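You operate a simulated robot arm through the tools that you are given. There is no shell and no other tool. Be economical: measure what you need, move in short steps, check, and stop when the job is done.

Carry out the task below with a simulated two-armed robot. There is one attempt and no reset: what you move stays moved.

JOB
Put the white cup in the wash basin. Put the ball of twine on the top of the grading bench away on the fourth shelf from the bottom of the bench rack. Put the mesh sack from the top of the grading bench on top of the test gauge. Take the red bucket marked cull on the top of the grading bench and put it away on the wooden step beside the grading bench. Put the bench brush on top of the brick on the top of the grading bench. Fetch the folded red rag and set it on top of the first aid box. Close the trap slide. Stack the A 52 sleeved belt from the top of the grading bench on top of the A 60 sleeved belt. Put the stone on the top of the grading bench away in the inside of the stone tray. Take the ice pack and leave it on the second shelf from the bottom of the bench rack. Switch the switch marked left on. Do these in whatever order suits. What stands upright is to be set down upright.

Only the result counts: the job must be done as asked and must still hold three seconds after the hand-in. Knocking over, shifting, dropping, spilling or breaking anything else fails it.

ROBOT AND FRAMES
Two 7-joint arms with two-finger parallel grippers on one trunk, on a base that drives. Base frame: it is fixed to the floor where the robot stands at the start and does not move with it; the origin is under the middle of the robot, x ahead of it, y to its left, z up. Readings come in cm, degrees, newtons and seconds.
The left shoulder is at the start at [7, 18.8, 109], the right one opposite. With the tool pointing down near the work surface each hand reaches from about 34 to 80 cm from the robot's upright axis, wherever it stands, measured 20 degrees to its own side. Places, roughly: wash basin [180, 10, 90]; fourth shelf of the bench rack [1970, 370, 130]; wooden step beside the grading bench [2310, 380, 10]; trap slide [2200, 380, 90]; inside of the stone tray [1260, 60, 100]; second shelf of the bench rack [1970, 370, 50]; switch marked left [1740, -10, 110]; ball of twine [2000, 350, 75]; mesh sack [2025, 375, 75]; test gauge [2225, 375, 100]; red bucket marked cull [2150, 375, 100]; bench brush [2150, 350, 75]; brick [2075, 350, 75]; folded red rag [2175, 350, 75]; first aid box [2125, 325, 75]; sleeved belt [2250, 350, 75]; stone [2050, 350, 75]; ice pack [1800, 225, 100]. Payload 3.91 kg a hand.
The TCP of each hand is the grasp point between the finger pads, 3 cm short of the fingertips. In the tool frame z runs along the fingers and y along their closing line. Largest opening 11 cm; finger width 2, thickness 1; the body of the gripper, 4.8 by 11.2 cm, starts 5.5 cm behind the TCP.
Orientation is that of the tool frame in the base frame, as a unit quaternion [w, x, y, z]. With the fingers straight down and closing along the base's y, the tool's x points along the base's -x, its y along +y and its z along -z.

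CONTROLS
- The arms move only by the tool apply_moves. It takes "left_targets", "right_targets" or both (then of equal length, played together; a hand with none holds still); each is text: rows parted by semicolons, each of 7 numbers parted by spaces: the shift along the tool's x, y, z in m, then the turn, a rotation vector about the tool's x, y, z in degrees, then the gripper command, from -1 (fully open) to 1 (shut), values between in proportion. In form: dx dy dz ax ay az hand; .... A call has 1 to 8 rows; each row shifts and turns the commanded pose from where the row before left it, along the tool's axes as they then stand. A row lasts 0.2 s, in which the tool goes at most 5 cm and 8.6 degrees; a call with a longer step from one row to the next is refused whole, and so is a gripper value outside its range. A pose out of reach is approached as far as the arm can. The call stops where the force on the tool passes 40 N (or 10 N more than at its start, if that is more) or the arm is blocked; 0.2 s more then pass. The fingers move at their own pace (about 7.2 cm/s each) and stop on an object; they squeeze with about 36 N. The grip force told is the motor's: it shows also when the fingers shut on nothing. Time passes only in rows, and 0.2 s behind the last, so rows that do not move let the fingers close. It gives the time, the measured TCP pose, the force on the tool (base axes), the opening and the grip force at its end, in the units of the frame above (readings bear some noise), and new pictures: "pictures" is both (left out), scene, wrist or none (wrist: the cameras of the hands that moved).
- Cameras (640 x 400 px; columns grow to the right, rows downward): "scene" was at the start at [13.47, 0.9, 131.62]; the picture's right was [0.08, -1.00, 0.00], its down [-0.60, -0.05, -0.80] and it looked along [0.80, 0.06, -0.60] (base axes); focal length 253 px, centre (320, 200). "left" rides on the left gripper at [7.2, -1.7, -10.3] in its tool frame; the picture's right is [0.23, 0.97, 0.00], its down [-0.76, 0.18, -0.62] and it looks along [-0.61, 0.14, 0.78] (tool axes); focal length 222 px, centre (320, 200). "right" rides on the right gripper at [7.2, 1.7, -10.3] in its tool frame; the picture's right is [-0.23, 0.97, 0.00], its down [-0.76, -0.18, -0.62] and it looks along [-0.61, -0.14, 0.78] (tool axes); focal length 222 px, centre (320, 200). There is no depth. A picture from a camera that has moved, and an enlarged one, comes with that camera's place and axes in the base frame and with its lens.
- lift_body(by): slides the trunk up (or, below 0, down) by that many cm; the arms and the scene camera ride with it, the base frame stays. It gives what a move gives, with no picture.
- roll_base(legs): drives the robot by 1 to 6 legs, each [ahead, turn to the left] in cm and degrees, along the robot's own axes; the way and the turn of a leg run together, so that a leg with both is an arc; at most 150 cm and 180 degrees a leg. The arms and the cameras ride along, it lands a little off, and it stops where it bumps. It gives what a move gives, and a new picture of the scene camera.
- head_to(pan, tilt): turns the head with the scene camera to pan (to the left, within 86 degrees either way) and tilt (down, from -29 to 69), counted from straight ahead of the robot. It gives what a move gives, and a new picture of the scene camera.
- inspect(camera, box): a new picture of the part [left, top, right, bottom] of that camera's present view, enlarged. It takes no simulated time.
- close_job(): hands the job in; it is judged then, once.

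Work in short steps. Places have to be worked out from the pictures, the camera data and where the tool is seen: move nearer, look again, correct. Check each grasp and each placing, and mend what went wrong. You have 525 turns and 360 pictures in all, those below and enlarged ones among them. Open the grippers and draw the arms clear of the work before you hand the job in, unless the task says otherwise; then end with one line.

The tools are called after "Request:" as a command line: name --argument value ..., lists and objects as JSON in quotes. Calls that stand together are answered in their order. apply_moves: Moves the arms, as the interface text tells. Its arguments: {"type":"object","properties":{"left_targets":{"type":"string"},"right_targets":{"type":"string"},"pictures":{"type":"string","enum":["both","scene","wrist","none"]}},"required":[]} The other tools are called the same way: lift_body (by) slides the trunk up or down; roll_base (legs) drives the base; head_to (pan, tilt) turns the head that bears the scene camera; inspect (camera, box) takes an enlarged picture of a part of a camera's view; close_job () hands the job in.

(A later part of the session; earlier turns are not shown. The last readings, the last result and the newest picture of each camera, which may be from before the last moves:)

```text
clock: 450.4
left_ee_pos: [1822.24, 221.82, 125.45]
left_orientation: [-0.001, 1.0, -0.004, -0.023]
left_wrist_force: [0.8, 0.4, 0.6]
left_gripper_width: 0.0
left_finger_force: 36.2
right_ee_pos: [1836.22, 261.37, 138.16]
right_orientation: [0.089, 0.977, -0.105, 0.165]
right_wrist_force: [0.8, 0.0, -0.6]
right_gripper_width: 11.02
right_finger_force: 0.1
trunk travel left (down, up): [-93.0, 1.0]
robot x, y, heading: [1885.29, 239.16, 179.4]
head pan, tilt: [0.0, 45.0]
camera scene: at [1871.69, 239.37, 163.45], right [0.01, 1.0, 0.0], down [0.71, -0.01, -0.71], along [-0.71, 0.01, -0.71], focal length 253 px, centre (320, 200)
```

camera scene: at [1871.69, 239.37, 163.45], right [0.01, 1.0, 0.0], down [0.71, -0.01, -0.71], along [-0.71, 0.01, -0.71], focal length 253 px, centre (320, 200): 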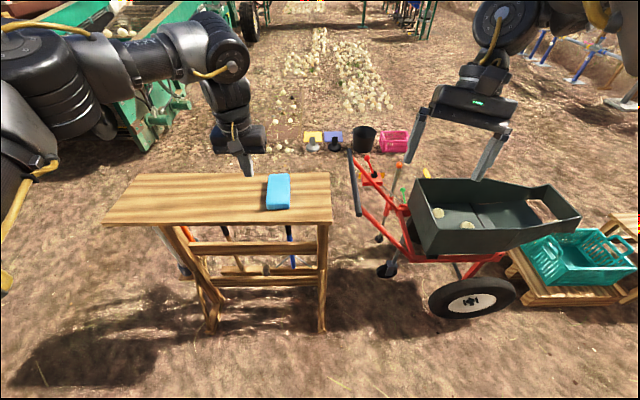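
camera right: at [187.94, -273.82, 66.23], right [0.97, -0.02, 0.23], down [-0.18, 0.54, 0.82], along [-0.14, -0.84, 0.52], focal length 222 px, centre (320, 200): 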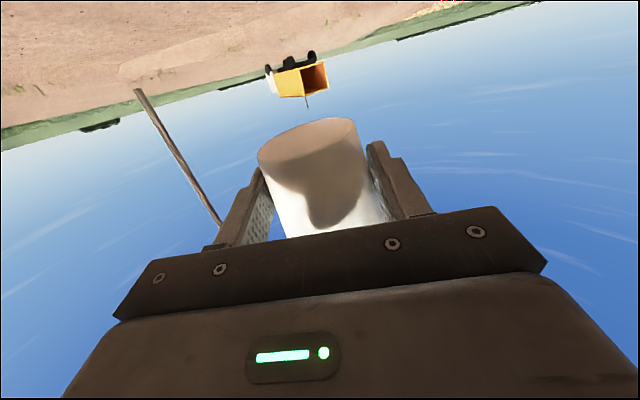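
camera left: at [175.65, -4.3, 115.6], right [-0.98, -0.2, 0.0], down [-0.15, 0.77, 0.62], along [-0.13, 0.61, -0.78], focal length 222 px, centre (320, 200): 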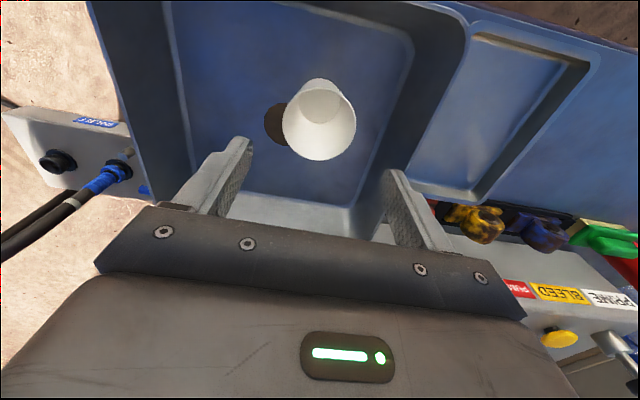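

The ice pack is at about [1804, 225], 8 cm wide across y, on a table top near z≈96. I drive 17 cm closer, open, and lower over it.

Request:
roll_base --legs '[[17, 0]]'

Request:
apply_moves --left_targets "0 -0.016 0.02 0 0 0 0;0 -0.016 0.04 0 0 0 -1;0 0 0.04 0 0 0 -1;0 0 0.04 0 0 0 -1;0 0 0.02 0 0 0 -1;0 0 0 0 0 0 -1" --pictures "wrist"

```text
clock: 451.8
left_ee_pos: [1805.75, 221.98, 125.57]
left_orientation: [-0.001, 1.0, -0.004, -0.024]
left_wrist_force: [-0.2, -0.1, -0.3]
left_gripper_width: 0.03
left_finger_force: 35.5
right_ee_pos: [1819.83, 261.55, 138.36]
right_orientation: [0.089, 0.977, -0.105, 0.163]
right_wrist_force: [-0.2, 0.0, 0.0]
right_gripper_width: 11.02
right_finger_force: 0.0
trunk travel left (down, up): [-93.0, 1.0]
robot x, y, heading: [1868.39, 239.07, 179.2]
head pan, tilt: [0.0, 45.0]
camera scene: at [1855.37, 239.56, 163.48], right [0.01, 1.0, 0.0], down [0.71, -0.01, -0.71], along [-0.71, 0.01, -0.71], focal length 253 px, centre (320, 200)
```

scene: 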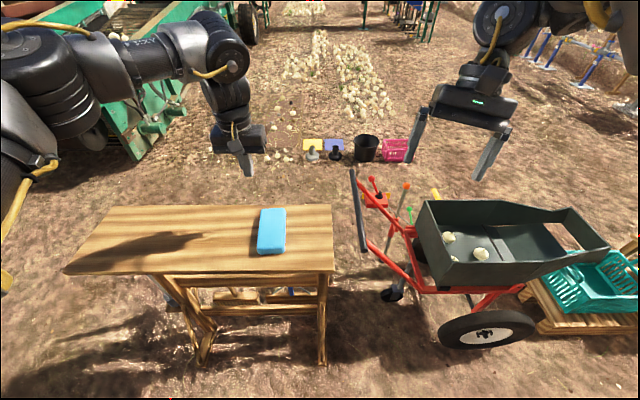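

```text
clock: 453.2
left_ee_pos: [1804.82, 225.31, 109.32]
left_orientation: [-0.001, 1.0, -0.005, -0.023]
left_wrist_force: [0.7, 0.6, 0.0]
left_gripper_width: 11.0
left_finger_force: 0.0
right_ee_pos: [1819.43, 261.54, 138.12]
right_orientation: [0.088, 0.977, -0.105, 0.164]
right_wrist_force: [-0.1, 0.5, 0.3]
right_gripper_width: 11.02
right_finger_force: 0.0
trunk travel left (down, up): [-93.0, 1.0]
robot x, y, heading: [1868.35, 239.17, 179.4]
head pan, tilt: [0.0, 45.0]
camera left: at [1812.54, 226.92, 119.33], right [0.22, -0.98, -0.01], down [-0.73, -0.17, 0.66], along [-0.64, -0.13, -0.75], focal length 222 px, centre (320, 200)
```

left: 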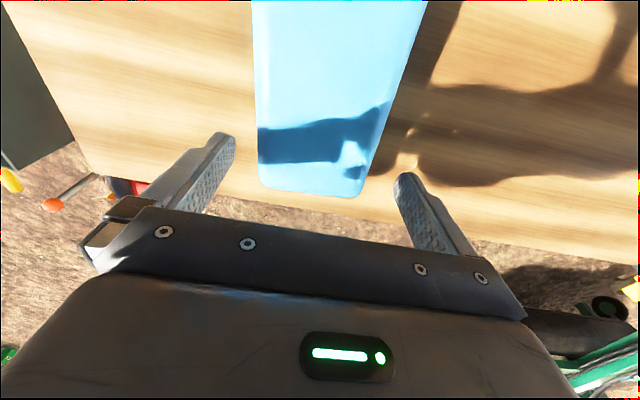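

Comparing both views, the pack's top is at z≈106.5 and its centre at x≈1810. I shift back 5 cm, then descend gently until the tips touch the table.

Request:
apply_moves --left_targets "0.026 0 0 0 0 0 -1;0.026 -0.004 0 0 0 0 -1;0 0 0.015 0 0 0 -1;0 0 0.01 0 0 0 -1;0 0 0.008 0 0 0 -1;0 0 0.008 0 0 0 -1" --pictures "wrist"

```text
clock: 454.4
left_ee_pos: [1809.95, 225.66, 107.15]
left_orientation: [0.0, 1.0, -0.005, -0.029]
left_wrist_force: [21.5, 0.2, 29.6]
left_gripper_width: 10.94
left_finger_force: 0.1
right_ee_pos: [1819.92, 261.6, 138.41]
right_orientation: [0.088, 0.977, -0.104, 0.163]
right_wrist_force: [-1.0, 0.3, 0.0]
right_gripper_width: 11.0
right_finger_force: 0.0
trunk travel left (down, up): [-93.0, 1.0]
robot x, y, heading: [1868.44, 239.28, 179.5]
head pan, tilt: [0.0, 45.0]
stopped in row 5 (left hand): the force on the tool passed its limit (the readings are from after the stop); the commanded pose is now the measured one
camera left: at [1817.74, 227.29, 116.89], right [0.22, -0.98, -0.01], down [-0.72, -0.17, 0.67], along [-0.65, -0.14, -0.74], focal length 222 px, centre (320, 200)
```

left: 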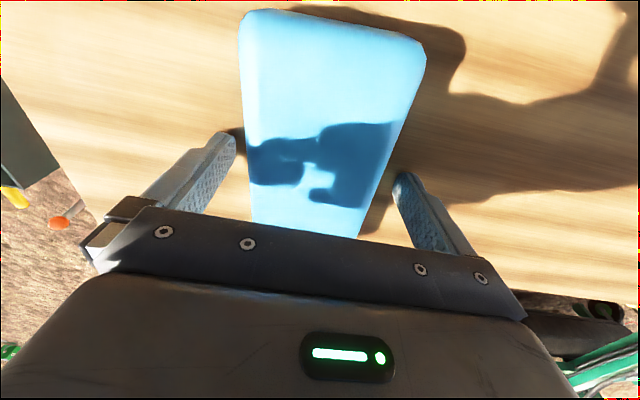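

The fingertips touch the table on both sides of the pack. I rise 4 mm, grip and lift.

Request:
apply_moves --left_targets "0 0 -0.005 0 0 0 -1;0 0 0 0 0 0 0;0 0 0 0 0 0 1;0 0 0 0 0 0 1;0 0 0 0 0 0 1;0 0 -0.03 0 0 0 1;0 0 -0.04 0 0 0 1;0 0 -0.04 0 0 0 1" --pictures "wrist"

```text
clock: 456.2
left_ee_pos: [1810.19, 225.69, 118.08]
left_orientation: [-0.001, 1.0, -0.004, -0.028]
left_wrist_force: [0.3, -0.2, -3.7]
left_gripper_width: 7.59
left_finger_force: 36.0
right_ee_pos: [1819.52, 261.48, 138.21]
right_orientation: [0.089, 0.977, -0.104, 0.164]
right_wrist_force: [0.2, -0.9, -0.3]
right_gripper_width: 11.0
right_finger_force: 0.2
trunk travel left (down, up): [-93.0, 1.0]
robot x, y, heading: [1868.21, 239.48, 179.6]
head pan, tilt: [0.0, 45.0]
camera left: at [1818.0, 227.3, 127.99], right [0.22, -0.98, -0.01], down [-0.73, -0.17, 0.67], along [-0.65, -0.14, -0.75], focal length 222 px, centre (320, 200)
```

left: 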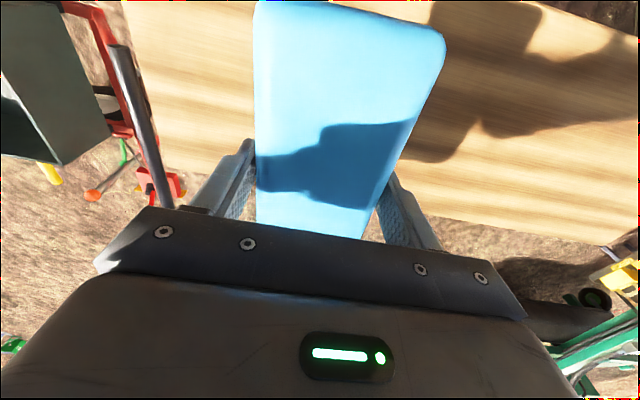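

Ice pack held. I back away from the table and turn toward the bench rack for a look.

Request:
roll_base --legs '[[-38, 0], [0, -120]]'

Request:
head_to --pan 0 --tilt 28

```text
clock: 463.6
left_ee_pos: [1923.1, 296.29, 118.1]
left_orientation: [0.026, -0.501, 0.865, 0.014]
left_wrist_force: [-0.1, 0.1, -3.1]
left_gripper_width: 7.57
left_finger_force: 36.1
right_ee_pos: [1949.83, 270.74, 138.24]
right_orientation: [-0.187, -0.402, 0.896, -0.006]
right_wrist_force: [-0.4, 0.1, 0.8]
right_gripper_width: 11.0
right_finger_force: 0.1
trunk travel left (down, up): [-93.0, 1.0]
robot x, y, heading: [1906.75, 239.01, 60.4]
head pan, tilt: [0.0, 45.0]
camera scene: at [1912.75, 250.54, 163.43], right [0.87, -0.5, 0.0], down [-0.35, -0.61, -0.71], along [0.35, 0.61, -0.71], focal length 253 px, centre (320, 200)
```

scene: 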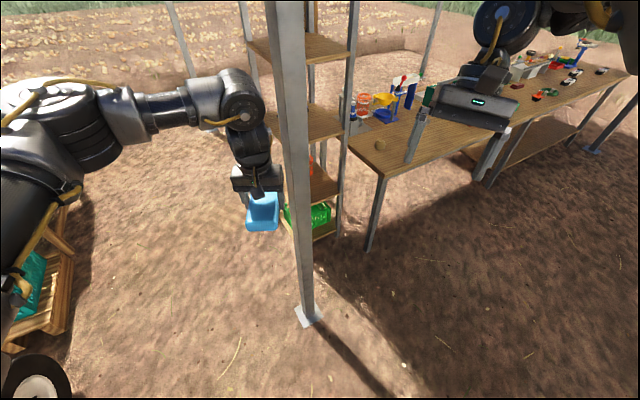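

```text
clock: 464.4
left_ee_pos: [1923.05, 296.34, 118.11]
left_orientation: [0.026, -0.501, 0.865, 0.014]
left_wrist_force: [-0.3, 0.1, -3.7]
left_gripper_width: 7.55
left_finger_force: 36.2
right_ee_pos: [1949.83, 270.45, 138.11]
right_orientation: [-0.188, -0.402, 0.896, -0.007]
right_wrist_force: [-0.6, -0.1, 0.8]
right_gripper_width: 11.0
right_finger_force: 0.1
trunk travel left (down, up): [-93.0, 1.0]
robot x, y, heading: [1906.39, 238.85, 60.0]
head pan, tilt: [0.0, 28.0]
camera scene: at [1913.3, 251.37, 166.01], right [0.87, -0.5, 0.0], down [-0.23, -0.41, -0.88], along [0.44, 0.76, -0.47], focal length 253 px, centre (320, 200)
```

scene: 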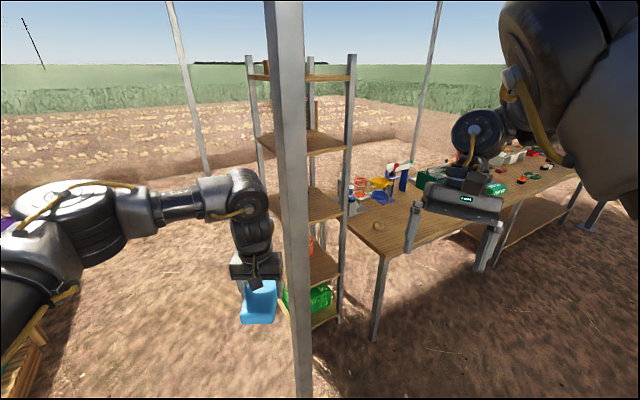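

The rack's shelves are at roughly z 10/48/92/130/161, and a canopy post stands before it at [1936, 307]. I'll approach the rack from its −x side: drive to [1868, 372] and face +x.

Request:
roll_base --legs '[[0, 46], [138, 0], [0, -106]]'

Request:
head_to --pan 0 --tilt 38

```text
clock: 477.8
left_ee_pos: [1925.41, 386.32, 118.13]
left_orientation: [0.028, -0.016, 0.999, 0.0]
left_wrist_force: [0.3, -0.4, -3.9]
left_gripper_width: 7.53
left_finger_force: 36.0
right_ee_pos: [1917.45, 350.14, 138.13]
right_orientation: [-0.166, 0.086, 0.979, 0.085]
right_wrist_force: [-0.1, 0.3, 0.7]
right_gripper_width: 10.99
right_finger_force: 0.0
trunk travel left (down, up): [-93.0, 1.0]
robot x, y, heading: [1867.61, 370.23, 1.8]
head pan, tilt: [0.0, 28.0]
camera scene: at [1881.63, 371.15, 166.01], right [0.03, -1.0, 0.0], down [-0.47, -0.01, -0.88], along [0.88, 0.03, -0.47], focal length 253 px, centre (320, 200)
```

scene: 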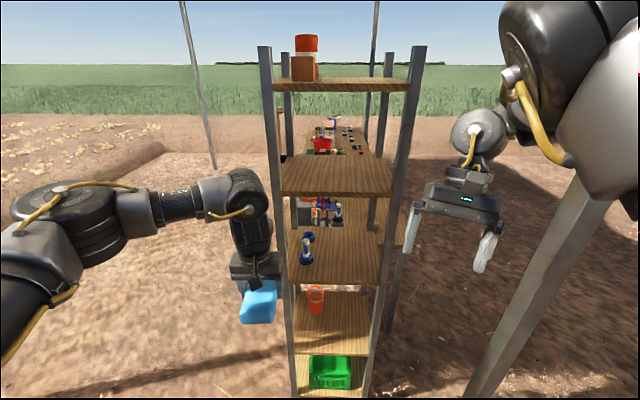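

```text
clock: 478.5
left_ee_pos: [1925.4, 386.31, 118.0]
left_orientation: [0.029, -0.015, 0.999, 0.0]
left_wrist_force: [0.1, 0.5, -3.4]
left_gripper_width: 7.51
left_finger_force: 36.1
right_ee_pos: [1917.47, 349.92, 138.17]
right_orientation: [-0.166, 0.087, 0.979, 0.086]
right_wrist_force: [0.5, -0.1, 0.8]
right_gripper_width: 11.01
right_finger_force: 0.1
trunk travel left (down, up): [-93.0, 1.0]
robot x, y, heading: [1867.36, 370.58, 1.4]
head pan, tilt: [0.0, 38.0]
camera scene: at [1881.14, 371.08, 164.46], right [0.03, -1.0, 0.0], down [-0.62, -0.02, -0.79], along [0.79, 0.02, -0.62], focal length 253 px, centre (320, 200)
```

scene: 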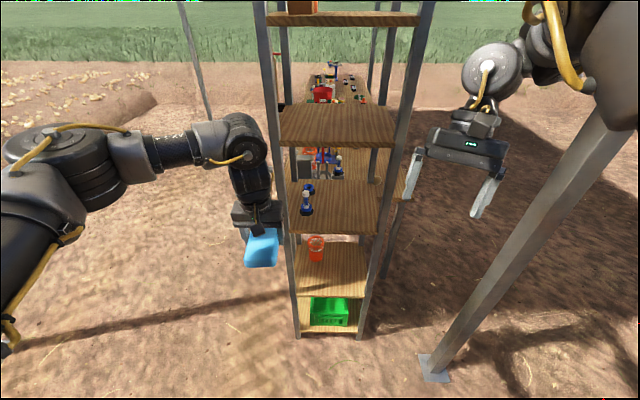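

The rack seen end-on: shelf 2 at z≈46 spans x 1952–1988, y 347–387, with an orange cup at [1975, 376]; I'll put the pack around [1966, 361]. I lower the trunk and pitch the left hand forward.

Request:
lift_body --by -38

Request:
lift_body --by -14

Request:
apply_moves --left_targets "0 -0.035 0 0 -8 0 1;0 -0.035 0 0 -8 0 1;0 -0.035 0 0 -8 0 1;0 -0.035 0 0 -8 0 1;0 -0.035 0 0 -8 0 1;0 -0.035 0 0 -8 0 1;0 0 0 0 0 0 1" --pictures "scene"

```text
clock: 482.1
left_ee_pos: [1925.41, 386.32, 80.05]
left_orientation: [0.03, -0.015, 0.999, 0.0]
left_wrist_force: [-0.4, 0.4, -3.9]
left_gripper_width: 7.5
left_finger_force: 35.4
right_ee_pos: [1917.46, 350.02, 100.19]
right_orientation: [-0.167, 0.087, 0.978, 0.086]
right_wrist_force: [-0.7, 0.5, 0.8]
right_gripper_width: 11.0
right_finger_force: 0.2
trunk travel left (down, up): [-55.0, 39.0]
robot x, y, heading: [1868.2, 370.64, 1.5]
head pan, tilt: [0.0, 38.0]
```

```text
clock: 483.8
left_ee_pos: [1925.51, 386.32, 66.23]
left_orientation: [0.029, -0.015, 0.999, 0.0]
left_wrist_force: [0.4, -0.7, -4.7]
left_gripper_width: 7.51
left_finger_force: 35.9
right_ee_pos: [1917.49, 350.07, 86.24]
right_orientation: [-0.165, 0.087, 0.979, 0.086]
right_wrist_force: [0.6, 0.7, 0.3]
right_gripper_width: 11.0
right_finger_force: 0.1
trunk travel left (down, up): [-41.0, 53.0]
robot x, y, heading: [1867.35, 370.22, 1.4]
head pan, tilt: [0.0, 38.0]
```

```text
clock: 485.4
left_ee_pos: [1930.03, 365.3, 65.08]
left_orientation: [0.433, -0.015, 0.901, 0.006]
left_wrist_force: [0.3, -0.1, -3.1]
left_gripper_width: 7.49
left_finger_force: 36.3
left hand out of reach, approached as far as the arm can: row 3, 4, 5
right_ee_pos: [1917.44, 350.06, 86.18]
right_orientation: [-0.166, 0.086, 0.979, 0.086]
right_wrist_force: [0.6, -0.5, -0.3]
right_gripper_width: 10.99
right_finger_force: 0.1
trunk travel left (down, up): [-41.0, 53.0]
robot x, y, heading: [1867.53, 370.64, 1.6]
head pan, tilt: [0.0, 38.0]
camera scene: at [1881.11, 371.09, 112.46], right [0.03, -1.0, 0.0], down [-0.62, -0.02, -0.79], along [0.79, 0.02, -0.62], focal length 253 px, centre (320, 200)
```

scene: 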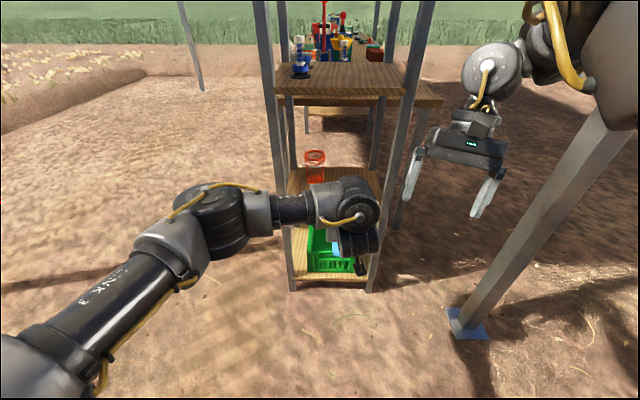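

The pack is pitched 51° with its far end up. I drive 15 cm closer, then extend the arm into the gap above shelf 2.

Request:
roll_base --legs '[[15, 0]]'

Request:
apply_moves --left_targets "-0.0299 -0.004 0.0369 0 0 0 1;-0.0299 -0.004 0.0369 0 0 0 1;-0.0299 0 0.0369 0 0 0 1;-0.0299 0 0.0369 0 0 0 1;0 0 0 0 0 0 1" --pictures "both"

```text
clock: 486.8
left_ee_pos: [1945.1, 365.63, 65.11]
left_orientation: [0.433, -0.014, 0.901, 0.006]
left_wrist_force: [0.6, 0.7, -3.6]
left_gripper_width: 7.51
left_finger_force: 36.2
right_ee_pos: [1932.47, 350.43, 86.2]
right_orientation: [-0.166, 0.087, 0.979, 0.085]
right_wrist_force: [0.2, 0.2, 0.9]
right_gripper_width: 11.01
right_finger_force: 0.1
trunk travel left (down, up): [-41.0, 53.0]
robot x, y, heading: [1882.7, 370.98, 1.4]
head pan, tilt: [0.0, 38.0]
camera scene: at [1896.21, 371.43, 112.44], right [0.03, -1.0, 0.0], down [-0.62, -0.02, -0.79], along [0.79, 0.02, -0.62], focal length 253 px, centre (320, 200)
```

scene: 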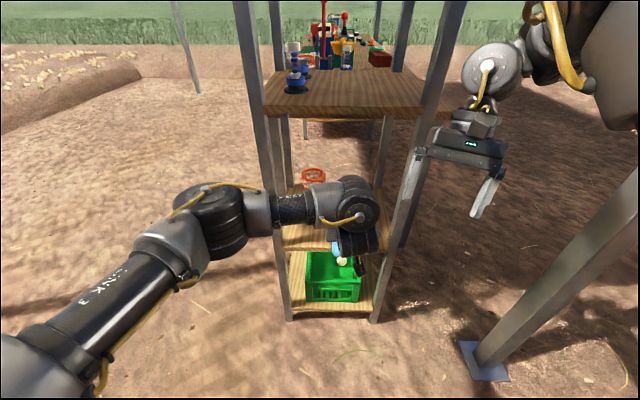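

```text
clock: 488.0
left_ee_pos: [1962.87, 365.43, 65.28]
left_orientation: [0.433, -0.013, 0.901, 0.004]
left_wrist_force: [-0.2, -0.1, -4.4]
left_gripper_width: 7.5
left_finger_force: 35.9
left hand out of reach, approached as far as the arm can: row 4
right_ee_pos: [1932.32, 350.42, 86.12]
right_orientation: [-0.167, 0.087, 0.978, 0.085]
right_wrist_force: [0.1, 0.1, 0.3]
right_gripper_width: 11.0
right_finger_force: 0.1
trunk travel left (down, up): [-41.0, 53.0]
robot x, y, heading: [1882.74, 370.84, 1.5]
head pan, tilt: [0.0, 38.0]
camera scene: at [1896.11, 371.5, 112.45], right [0.03, -1.0, 0.0], down [-0.62, -0.02, -0.79], along [0.79, 0.02, -0.62], focal length 253 px, centre (320, 200)
camera left: at [1950.43, 363.48, 66.03], right [-0.17, 0.97, -0.18], down [-0.02, 0.18, 0.98], along [0.99, 0.17, -0.02], focal length 222 px, centre (320, 200)
```

scene: 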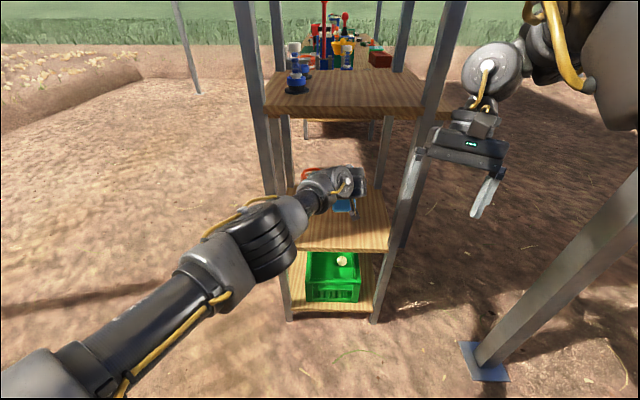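
left: 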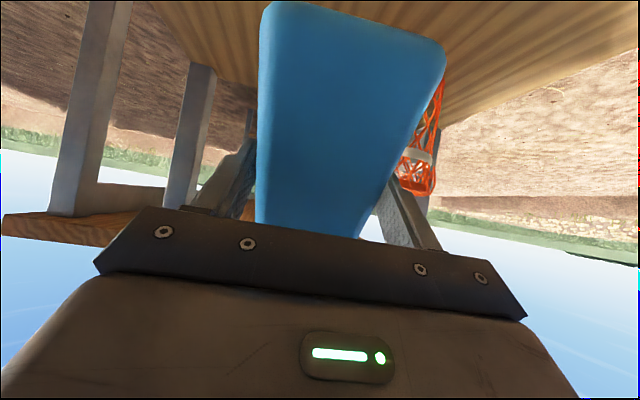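

Inside the gap. I shift 3 cm away from the mesh cup and lower until the pack's lower edge meets the shelf.

Request:
apply_moves --left_targets "0 -0.03 0 0 0 0 1;0.0297 0 0.0241 0 0 0 1;0.0297 0 0.0241 0 0 0 1;0.0117 0 0.0094 0 0 0 1;0.0078 0 0.0063 0 0 0 1;0.0078 0 0.0063 0 0 0 1;0 0 0 0 0 0 1" --pictures "both"

```text
clock: 489.6
left_ee_pos: [1961.84, 364.63, 61.11]
left_orientation: [0.433, -0.013, 0.901, 0.006]
left_wrist_force: [-0.5, -0.2, -3.5]
left_gripper_width: 7.51
left_finger_force: 36.3
left hand out of reach, approached as far as the arm can: row 1, 2, 3, 4, 6
right_ee_pos: [1932.42, 350.38, 86.11]
right_orientation: [-0.167, 0.087, 0.978, 0.086]
right_wrist_force: [0.8, 0.9, 0.0]
right_gripper_width: 11.0
right_finger_force: 0.0
trunk travel left (down, up): [-41.0, 53.0]
robot x, y, heading: [1882.39, 371.31, 1.4]
head pan, tilt: [0.0, 38.0]
camera scene: at [1896.1, 371.43, 112.46], right [0.03, -1.0, 0.0], down [-0.62, -0.02, -0.79], along [0.79, 0.02, -0.62], focal length 253 px, centre (320, 200)
camera left: at [1949.44, 362.56, 61.75], right [-0.17, 0.97, -0.18], down [-0.02, 0.18, 0.98], along [0.99, 0.17, -0.01], focal length 222 px, centre (320, 200)
```

scene: 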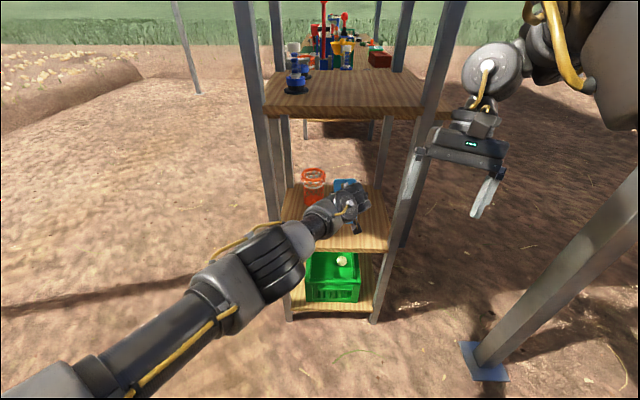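
left: 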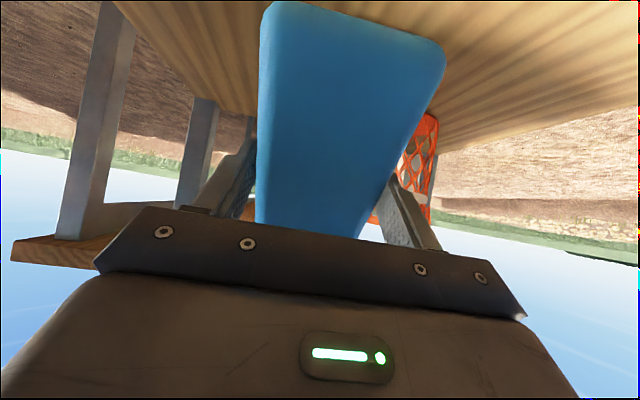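

The arm is at its reach limit; I lower with the trunk instead.

Request:
lift_body --by -6.5

Request:
inspect --camera "left" --box '[100, 0, 540, 260]'

```text
clock: 490.6
left_ee_pos: [1961.79, 364.57, 54.68]
left_orientation: [0.434, -0.014, 0.901, 0.006]
left_wrist_force: [2.3, -0.2, 15.0]
left_gripper_width: 7.5
left_finger_force: 36.3
right_ee_pos: [1932.16, 350.32, 79.84]
right_orientation: [-0.165, 0.087, 0.979, 0.086]
right_wrist_force: [-0.5, 1.2, -1.1]
right_gripper_width: 10.99
right_finger_force: 0.1
trunk travel left (down, up): [-34.5, 59.5]
robot x, y, heading: [1882.86, 370.64, 1.5]
head pan, tilt: [0.0, 38.0]
```

```text
1.45 times, centred on (320, 130) of left
camera zoom: at [1949.32, 362.53, 55.39], right [-0.17, 0.97, -0.18], down [-0.02, 0.18, 0.98], along [0.99, 0.17, -0.01], focal length 323 px, centre (320, 302)
```

zoom: 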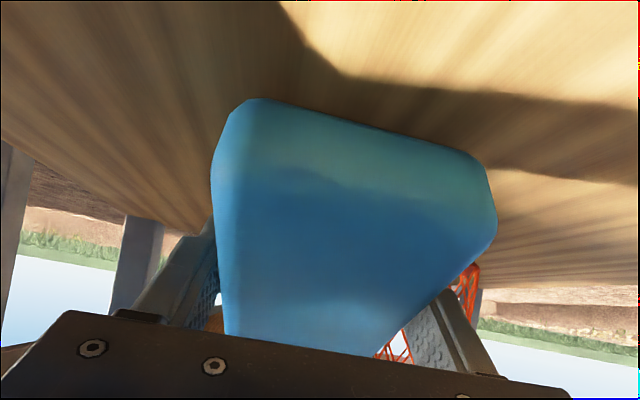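

The pack's lower edge rests on the shelf. I open the fingers slowly.

Request:
apply_moves --left_targets "0 0 0 0 0 0 0;0 0 0 0 0 0 -0.5;0 0 0 0 0 0 -0.7;0 0 0 0 0 0 -0.7" --pictures "both"

```text
clock: 491.6
left_ee_pos: [1961.95, 364.54, 54.5]
left_orientation: [0.434, -0.013, 0.901, 0.005]
left_wrist_force: [-1.2, 0.0, -0.9]
left_gripper_width: 9.33
left_finger_force: 0.2
right_ee_pos: [1932.36, 350.24, 79.69]
right_orientation: [-0.165, 0.087, 0.979, 0.086]
right_wrist_force: [0.7, -0.5, -0.7]
right_gripper_width: 11.0
right_finger_force: 0.1
trunk travel left (down, up): [-34.5, 59.5]
robot x, y, heading: [1882.75, 370.83, 1.6]
head pan, tilt: [0.0, 38.0]
camera scene: at [1896.03, 371.44, 105.97], right [0.03, -1.0, 0.0], down [-0.62, -0.02, -0.79], along [0.79, 0.02, -0.62], focal length 253 px, centre (320, 200)
camera left: at [1949.39, 362.57, 55.28], right [-0.17, 0.97, -0.18], down [-0.02, 0.18, 0.98], along [0.99, 0.17, -0.01], focal length 222 px, centre (320, 200)
```

scene: 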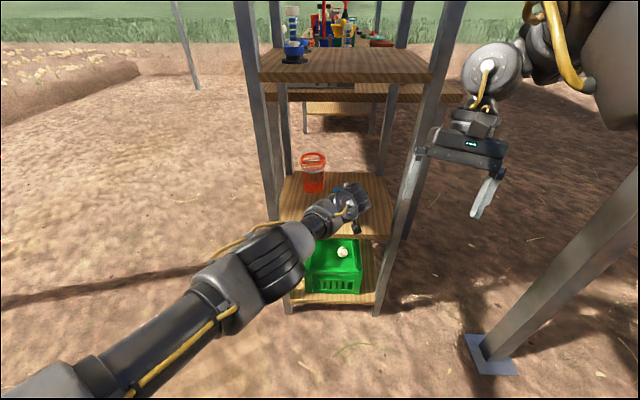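
left: 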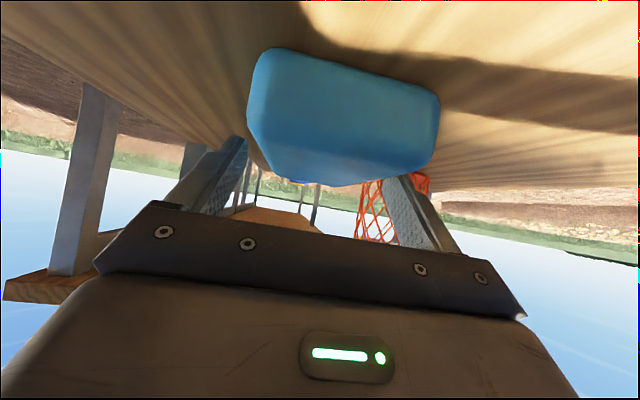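

The pack lies flat on the second shelf. I raise slightly and back out.

Request:
lift_body --by 4

Request:
roll_base --legs '[[-32, 0]]'

Request:
inspect --camera "scene" --box '[240, 140, 440, 320]'

```text
clock: 492.4
left_ee_pos: [1961.97, 364.63, 58.56]
left_orientation: [0.434, -0.013, 0.901, 0.004]
left_wrist_force: [-0.6, 0.1, 0.5]
left_gripper_width: 9.35
left_finger_force: 0.1
right_ee_pos: [1932.29, 350.37, 83.67]
right_orientation: [-0.166, 0.088, 0.978, 0.085]
right_wrist_force: [0.3, -0.2, 0.2]
right_gripper_width: 11.01
right_finger_force: 0.1
trunk travel left (down, up): [-38.5, 55.5]
robot x, y, heading: [1882.68, 370.45, 1.7]
head pan, tilt: [0.0, 38.0]
```

```text
clock: 494.6
left_ee_pos: [1929.79, 363.59, 58.66]
left_orientation: [0.434, -0.012, 0.901, 0.004]
left_wrist_force: [0.3, 0.1, -0.3]
left_gripper_width: 9.33
left_finger_force: 0.1
right_ee_pos: [1900.05, 349.36, 83.7]
right_orientation: [-0.165, 0.089, 0.978, 0.087]
right_wrist_force: [-0.1, 0.3, 0.2]
right_gripper_width: 11.02
right_finger_force: 0.0
trunk travel left (down, up): [-38.5, 55.5]
robot x, y, heading: [1850.56, 370.5, 1.6]
head pan, tilt: [0.0, 38.0]
camera scene: at [1863.81, 370.58, 109.98], right [0.03, -1.0, 0.0], down [-0.61, -0.02, -0.79], along [0.79, 0.02, -0.62], focal length 253 px, centre (320, 200)
```

scene: 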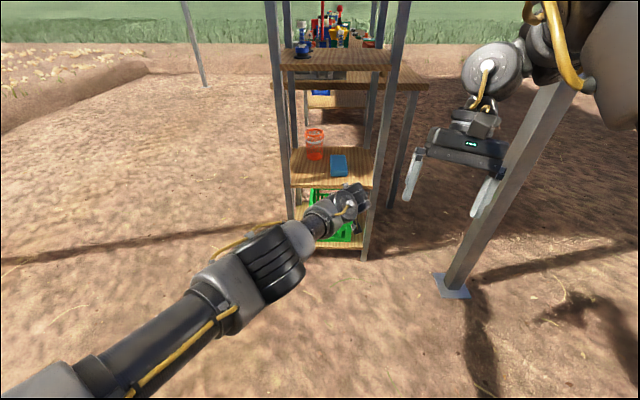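

```text
2.22 times, centred on (340, 230) of scene
camera zoom: at [1863.81, 370.58, 109.98], right [0.03, -1.0, 0.0], down [-0.61, -0.02, -0.79], along [0.79, 0.02, -0.62], focal length 562 px, centre (276, 133)
```

zoom: 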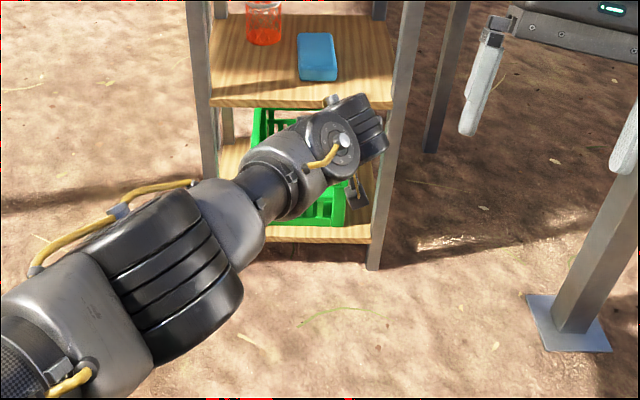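

Ice pack done. I return the left hand to vertical, raise the trunk, and drive around to the south side of the grading bench by the rack.

Request:
apply_moves --left_targets "0 0 -0.02 0 8 0 -0.7;0 0 -0.02 0 8 0 -0.7;0 0.02 0 0 8 0 -0.7;0 0.02 0 0 8 0 -0.7;0 0.03 0 0 8 0 -0.7;0 0.03 0 0 8 0 -0.7;0 0.03 0 0 3 0 -0.7;0 0 0 0 0 0 -0.7" --pictures "none"

Request:
lift_body --by 38

Request:
roll_base --legs '[[0, -91.6], [120, 0], [0, 90], [148, 0], [0, 90]]'

```text
clock: 496.4
left_ee_pos: [1922.92, 377.33, 61.27]
left_orientation: [0.002, -0.013, 1.0, -0.001]
left_wrist_force: [-0.3, 0.6, -0.1]
left_gripper_width: 9.35
left_finger_force: 0.0
left hand out of reach, approached as far as the arm can: row 3, 4, 5, 6
right_ee_pos: [1900.1, 349.43, 83.66]
right_orientation: [-0.166, 0.088, 0.978, 0.086]
right_wrist_force: [0.5, 0.3, 0.2]
right_gripper_width: 10.99
right_finger_force: 0.0
trunk travel left (down, up): [-38.5, 55.5]
robot x, y, heading: [1850.52, 369.87, 1.1]
head pan, tilt: [0.0, 38.0]
```

```text
clock: 500.1
left_ee_pos: [1922.93, 377.3, 99.23]
left_orientation: [0.004, -0.014, 1.0, -0.001]
left_wrist_force: [-0.3, 1.1, 0.2]
left_gripper_width: 9.35
left_finger_force: 0.1
right_ee_pos: [1900.08, 349.36, 121.65]
right_orientation: [-0.166, 0.088, 0.978, 0.086]
right_wrist_force: [-0.5, 0.1, -0.5]
right_gripper_width: 11.02
right_finger_force: 0.1
trunk travel left (down, up): [-76.5, 17.5]
robot x, y, heading: [1850.75, 369.76, 1.3]
head pan, tilt: [0.0, 38.0]
```

```text
clock: 510.3
left_ee_pos: [1854.9, 177.08, 99.04]
left_orientation: [0.002, 0.708, 0.707, -0.001]
left_wrist_force: [0.1, -0.2, 0.2]
left_gripper_width: 9.36
left_finger_force: 0.1
right_ee_pos: [1827.63, 200.71, 121.63]
right_orientation: [-0.052, 0.764, 0.618, 0.178]
right_wrist_force: [-0.5, -0.4, -0.6]
right_gripper_width: 11.01
right_finger_force: 0.1
trunk travel left (down, up): [-76.5, 17.5]
robot x, y, heading: [1849.39, 249.86, -90.7]
head pan, tilt: [0.0, 38.0]
stopped in leg 3: the robot was blocked; the commanded pose is now the measured one
camera scene: at [1849.23, 236.36, 147.96], right [-1.0, 0.01, 0.0], down [0.01, 0.62, -0.79], along [-0.01, -0.79, -0.62], focal length 253 px, centre (320, 200)
```

scene: 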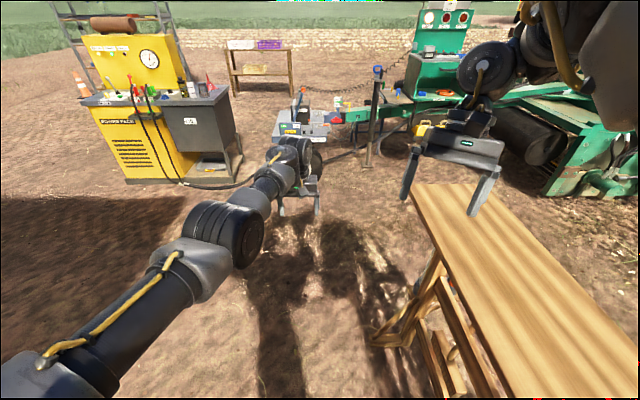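

Blocked at the start of the turn, likely brushing the tool table's leg side. I leave it with a forward-left arc.

Request:
roll_base --legs '[[25, 25]]'

```text
clock: 511.3
left_ee_pos: [1856.52, 176.52, 99.06]
left_orientation: [0.0, 0.699, 0.716, 0.005]
left_wrist_force: [-0.3, -1.0, -0.8]
left_gripper_width: 9.37
left_finger_force: 0.0
right_ee_pos: [1828.34, 199.61, 121.24]
right_orientation: [-0.047, 0.756, 0.63, 0.17]
right_wrist_force: [-0.4, -0.2, -0.3]
right_gripper_width: 10.97
right_finger_force: 0.1
trunk travel left (down, up): [-76.5, 17.5]
robot x, y, heading: [1849.77, 249.19, -92.7]
head pan, tilt: [0.0, 38.0]
stopped in leg 1: the robot was blocked; the commanded pose is now the measured one
camera scene: at [1848.27, 235.43, 147.96], right [-1.0, 0.05, 0.0], down [0.03, 0.62, -0.79], along [-0.04, -0.79, -0.62], focal length 253 px, centre (320, 200)
```

scene: 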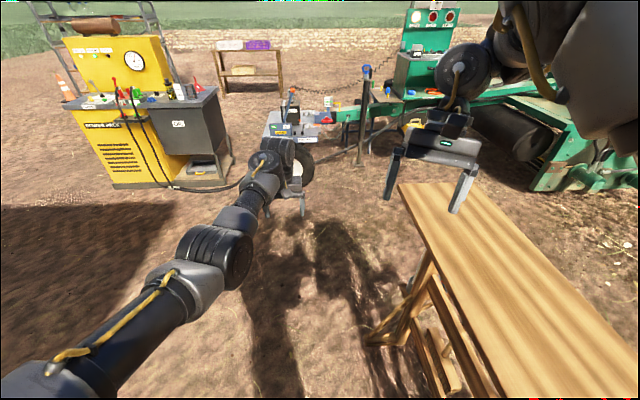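

Request:
roll_base --legs '[[-20, 0], [0, 45]]'

```text
clock: 515.0
left_ee_pos: [1906.66, 222.42, 99.11]
left_orientation: [-0.001, 0.371, 0.928, 0.002]
left_wrist_force: [-0.1, -0.2, 0.2]
left_gripper_width: 9.36
left_finger_force: 0.1
right_ee_pos: [1870.55, 219.01, 121.2]
right_orientation: [-0.109, 0.459, 0.871, 0.137]
right_wrist_force: [0.2, -0.2, 0.2]
right_gripper_width: 11.0
right_finger_force: 0.1
trunk travel left (down, up): [-76.5, 17.5]
robot x, y, heading: [1850.89, 268.48, -48.0]
head pan, tilt: [0.0, 38.0]
camera scene: at [1859.61, 258.8, 147.96], right [-0.74, -0.67, 0.0], down [-0.41, 0.46, -0.79], along [0.53, -0.58, -0.62], focal length 253 px, centre (320, 200)
```

scene: 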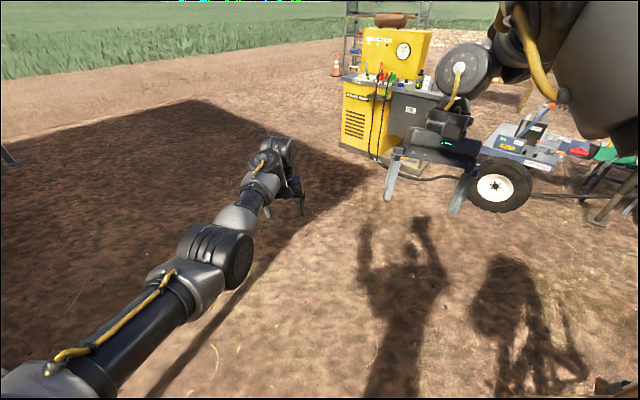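

Request:
roll_base --legs '[[0, 37], [75, 0], [75, 0], [0, 101]]'

```text
clock: 528.8
left_ee_pos: [1986.99, 312.18, 98.9]
left_orientation: [0.003, 0.739, -0.674, 0.0]
left_wrist_force: [-0.2, 0.7, 0.5]
left_gripper_width: 9.36
left_finger_force: 0.1
right_ee_pos: [2016.5, 290.92, 121.26]
right_orientation: [-0.167, -0.655, 0.735, -0.054]
right_wrist_force: [0.1, -0.3, 0.7]
right_gripper_width: 10.98
right_finger_force: 0.0
trunk travel left (down, up): [-76.5, 17.5]
robot x, y, heading: [1998.93, 240.22, 91.0]
head pan, tilt: [0.0, 38.0]
camera scene: at [1998.4, 254.32, 147.96], right [1.0, 0.02, 0.0], down [0.01, -0.62, -0.79], along [-0.02, 0.79, -0.62], focal length 253 px, centre (320, 200)
```

scene: 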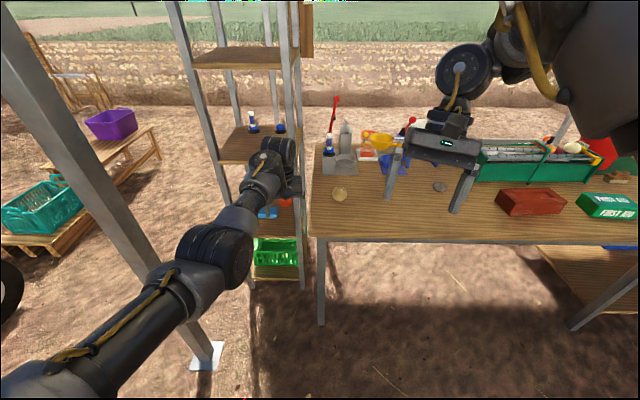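

The bench is in view: twine, stone, brick, first-aid box. The left arm is again in the elbow-down posture, so I back off a little and run the same untangling motion mirrored (while levelling the right hand).

Request:
roll_base --legs '[[-30, 0]]'

Request:
apply_moves --left_targets "0.03 0.03 0.03 0 0 0 -0.7;0.03 0.03 0.03 0 0 0 -0.7;0.03 0.03 0.03 0 0 0 -0.7;0.03 0.03 0.03 0 0 0 -0.7;0 -0.02 0 8 0 0 -0.7;0 -0.02 0 8 0 0 -0.7;0 -0.02 0 8 0 0 -0.7;0 0 0 8 0 0 -0.7" --right_targets "0 0 0 3.07 -6 -2.17 -1;0 0 0 3.07 -6 -2.17 -1;0 0 0 3.07 -6 -2.17 -1;0 0 0 0 0 0 -1;0 0 0 0 0 0 -1;0 0 0 0 0 0 -1;0 0 0 0 0 0 -1;0 0 0 0 0 0 -1" --pictures "none"

Request:
apply_moves --left_targets "-0.03 0 0 8 0 0 -0.7;-0.03 0 0 8 0 0 -0.7;0 0 0 8 0 0 -0.7;0 0 0 8 0 0 -0.7;0 0 0 8 0 0 -0.7;0 0 0 8 0 0 -0.7;0 0 0 8 0 0 -0.7;0 0 0 0 0 0 -0.7" --pictures "scene"

```text
clock: 530.9
left_ee_pos: [1987.51, 282.15, 98.99]
left_orientation: [0.003, 0.739, -0.674, 0.001]
left_wrist_force: [-1.3, 0.6, 1.0]
left_gripper_width: 9.35
left_finger_force: 0.1
right_ee_pos: [2016.99, 261.04, 121.27]
right_orientation: [-0.167, -0.656, 0.734, -0.054]
right_wrist_force: [-0.6, -0.5, 0.1]
right_gripper_width: 10.99
right_finger_force: 0.0
trunk travel left (down, up): [-76.5, 17.5]
robot x, y, heading: [1999.52, 210.23, 91.1]
head pan, tilt: [0.0, 38.0]
camera scene: at [1998.96, 224.42, 147.95], right [1.0, 0.02, 0.0], down [0.01, -0.62, -0.79], along [-0.02, 0.79, -0.62], focal length 253 px, centre (320, 200)
```

scene: 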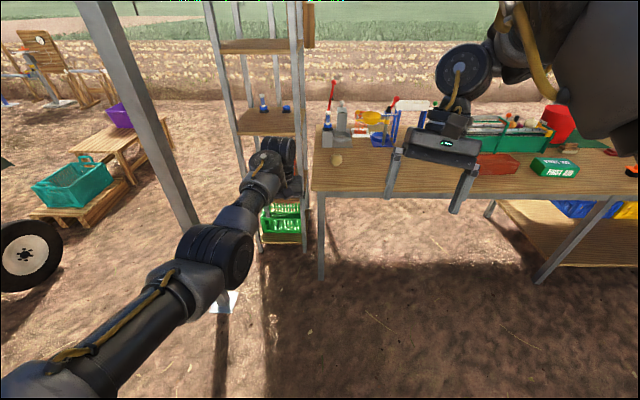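

```text
refused: row 1 steps farther than a row can; nothing moved
```

```text
clock: 532.7
left_ee_pos: [1988.32, 283.82, 100.16]
left_orientation: [-0.345, 0.653, -0.594, 0.318]
left_wrist_force: [-0.2, -0.1, 0.0]
left_gripper_width: 9.35
left_finger_force: 0.0
left hand out of reach, approached as far as the arm can: row 1, 2
right_ee_pos: [2017.02, 261.06, 121.28]
right_orientation: [-0.167, -0.655, 0.735, -0.054]
right_wrist_force: [0.3, -0.3, -0.2]
right_gripper_width: 11.01
right_finger_force: 0.1
trunk travel left (down, up): [-76.5, 17.5]
robot x, y, heading: [1999.39, 210.34, 91.1]
head pan, tilt: [0.0, 38.0]
camera scene: at [1999.0, 224.25, 147.97], right [1.0, 0.02, 0.0], down [0.01, -0.62, -0.79], along [-0.02, 0.79, -0.62], focal length 253 px, centre (320, 200)
```

scene: 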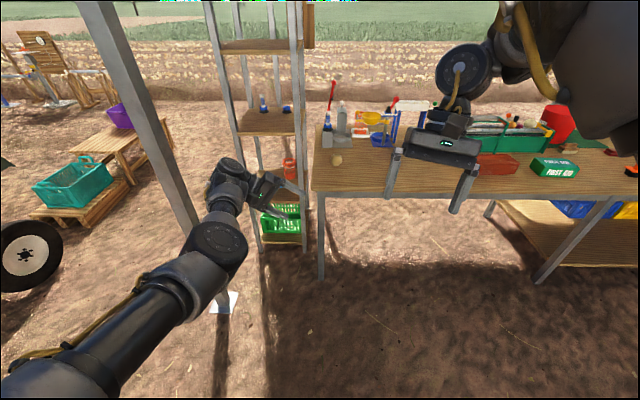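

Request:
apply_moves --left_targets "0 0 0 8 0 0 -0.7;0 0 0 8 0 0 -0.7;0 0 0 8 0 0 -0.7;0 0 0 8 0 0 -0.7;0.02 0.04 0 0 0 0 -0.7;0.02 0.04 0 0 0 0 -0.7;0.02 0.04 0 0 0 0 -0.7;0.02 0.04 0 0 0 0 -0.7" --right_targets "0 0 0 3.07 -6 -2.17 -1;0 0 0 3.07 -6 -2.17 -1;0 0 0 3.07 -6 -2.17 -1;0 0 0 0 0 0 -1;0 0 0 0 0 0 -1;0 0 0 0 0 0 -1;0 0 0 0 0 0 -1;0 0 0 0 0 0 -1" --pictures "none"

Request:
apply_moves --left_targets "0 0.028 0 -8 0 0 -0.7;0 0.028 0 -8 0 0 -0.7;0 0.028 0 -8 0 0 -0.7;0 0.028 0 -8 0 0 -0.7;0 0.028 0 -8 0 0 -0.7;0 0.028 0 -8 0 0 -0.7;0 0.028 0 -8 0 0 -0.7;0 0.028 0 -8 0 0 -0.7" --pictures "none"

Request:
apply_moves --left_targets "0 0.028 0 -8 0 0 -0.7;0 0.028 0 -8 0 0 -0.7;0 0.028 0 -8 0 0 -0.7;0 0 -0.045 0 0 0 -0.7;0 0 -0.045 0 0 0 -0.7;0 0 -0.045 0 0 0 -0.7;0 0 -0.045 0 0 0 -0.7;0 0 -0.045 0 0 0 -0.7" --pictures "scene"

```text
clock: 533.5
left_ee_pos: [1988.26, 283.82, 99.86]
left_orientation: [-0.466, 0.573, -0.521, 0.427]
left_wrist_force: [0.1, -0.9, -0.8]
left_gripper_width: 9.35
left_finger_force: 0.0
left hand out of reach, approached as far as the arm can: row 4
right_ee_pos: [2021.89, 261.87, 115.88]
right_orientation: [-0.086, -0.682, 0.725, -0.039]
right_wrist_force: [-0.5, 0.2, 0.2]
right_gripper_width: 11.01
right_finger_force: 0.0
right hand out of reach, approached as far as the arm can: row 2, 3
trunk travel left (down, up): [-76.5, 17.5]
robot x, y, heading: [1999.08, 210.47, 91.1]
head pan, tilt: [0.0, 38.0]
stopped in row 4 (right hand): the arm was blocked; the commanded pose is now the measured one
```

```text
clock: 535.3
left_ee_pos: [1975.09, 281.99, 83.78]
left_orientation: [-0.09, 0.734, -0.668, 0.085]
left_wrist_force: [-0.1, -0.5, -0.1]
left_gripper_width: 9.34
left_finger_force: 0.2
left hand out of reach, approached as far as the arm can: row 8
right_ee_pos: [2022.05, 261.87, 115.92]
right_orientation: [-0.086, -0.682, 0.725, -0.038]
right_wrist_force: [1.2, -0.7, -0.4]
right_gripper_width: 10.99
right_finger_force: 0.1
trunk travel left (down, up): [-76.5, 17.5]
robot x, y, heading: [1999.36, 210.66, 91.1]
head pan, tilt: [0.0, 38.0]
```

```text
clock: 537.1
left_ee_pos: [1970.61, 281.72, 105.09]
left_orientation: [0.063, 0.736, -0.672, -0.056]
left_wrist_force: [-0.1, -0.9, -0.1]
left_gripper_width: 9.36
left_finger_force: 0.1
right_ee_pos: [2022.1, 261.8, 115.97]
right_orientation: [-0.086, -0.682, 0.725, -0.038]
right_wrist_force: [0.5, 0.4, -1.1]
right_gripper_width: 10.99
right_finger_force: 0.2
trunk travel left (down, up): [-76.5, 17.5]
robot x, y, heading: [1999.29, 210.51, 91.0]
head pan, tilt: [0.0, 38.0]
camera scene: at [1999.02, 224.18, 147.97], right [1.0, 0.02, 0.0], down [0.01, -0.62, -0.79], along [-0.02, 0.79, -0.62], focal length 253 px, centre (320, 200)
```

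scene: 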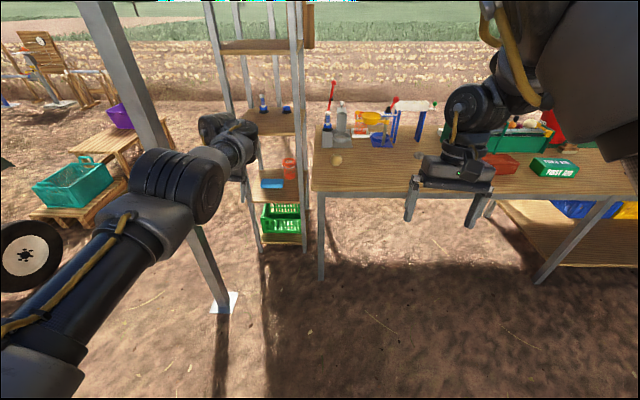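

Request:
apply_moves --left_targets "0 0 -0.045 3 0 0 -0.7;0 0 -0.045 3 0 0 -0.7;0 0 -0.045 3 0 0 -0.7;0 0 -0.03 0 0 0 -0.7;0 0 0 0 0 0 -0.7" --pictures "scene"

```text
clock: 537.9
left_ee_pos: [1971.85, 282.04, 118.3]
left_orientation: [0.009, 0.734, -0.679, -0.009]
left_wrist_force: [-13.1, 5.9, -23.7]
left_gripper_width: 9.33
left_finger_force: 0.0
right_ee_pos: [2022.2, 261.81, 115.91]
right_orientation: [-0.087, -0.681, 0.726, -0.037]
right_wrist_force: [0.0, 0.0, -0.4]
right_gripper_width: 11.02
right_finger_force: 0.0
trunk travel left (down, up): [-76.5, 17.5]
robot x, y, heading: [1999.39, 210.13, 91.2]
head pan, tilt: [0.0, 38.0]
stopped in row 4 (left hand): the force on the tool passed its limit (the readings are from after the stop); the commanded pose is now the measured one
camera scene: at [1998.91, 224.23, 147.96], right [1.0, 0.02, 0.0], down [0.01, -0.62, -0.79], along [-0.01, 0.79, -0.62], focal length 253 px, centre (320, 200)
```

scene: 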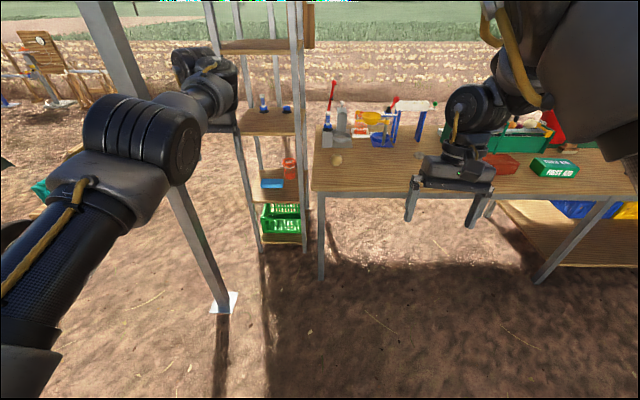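

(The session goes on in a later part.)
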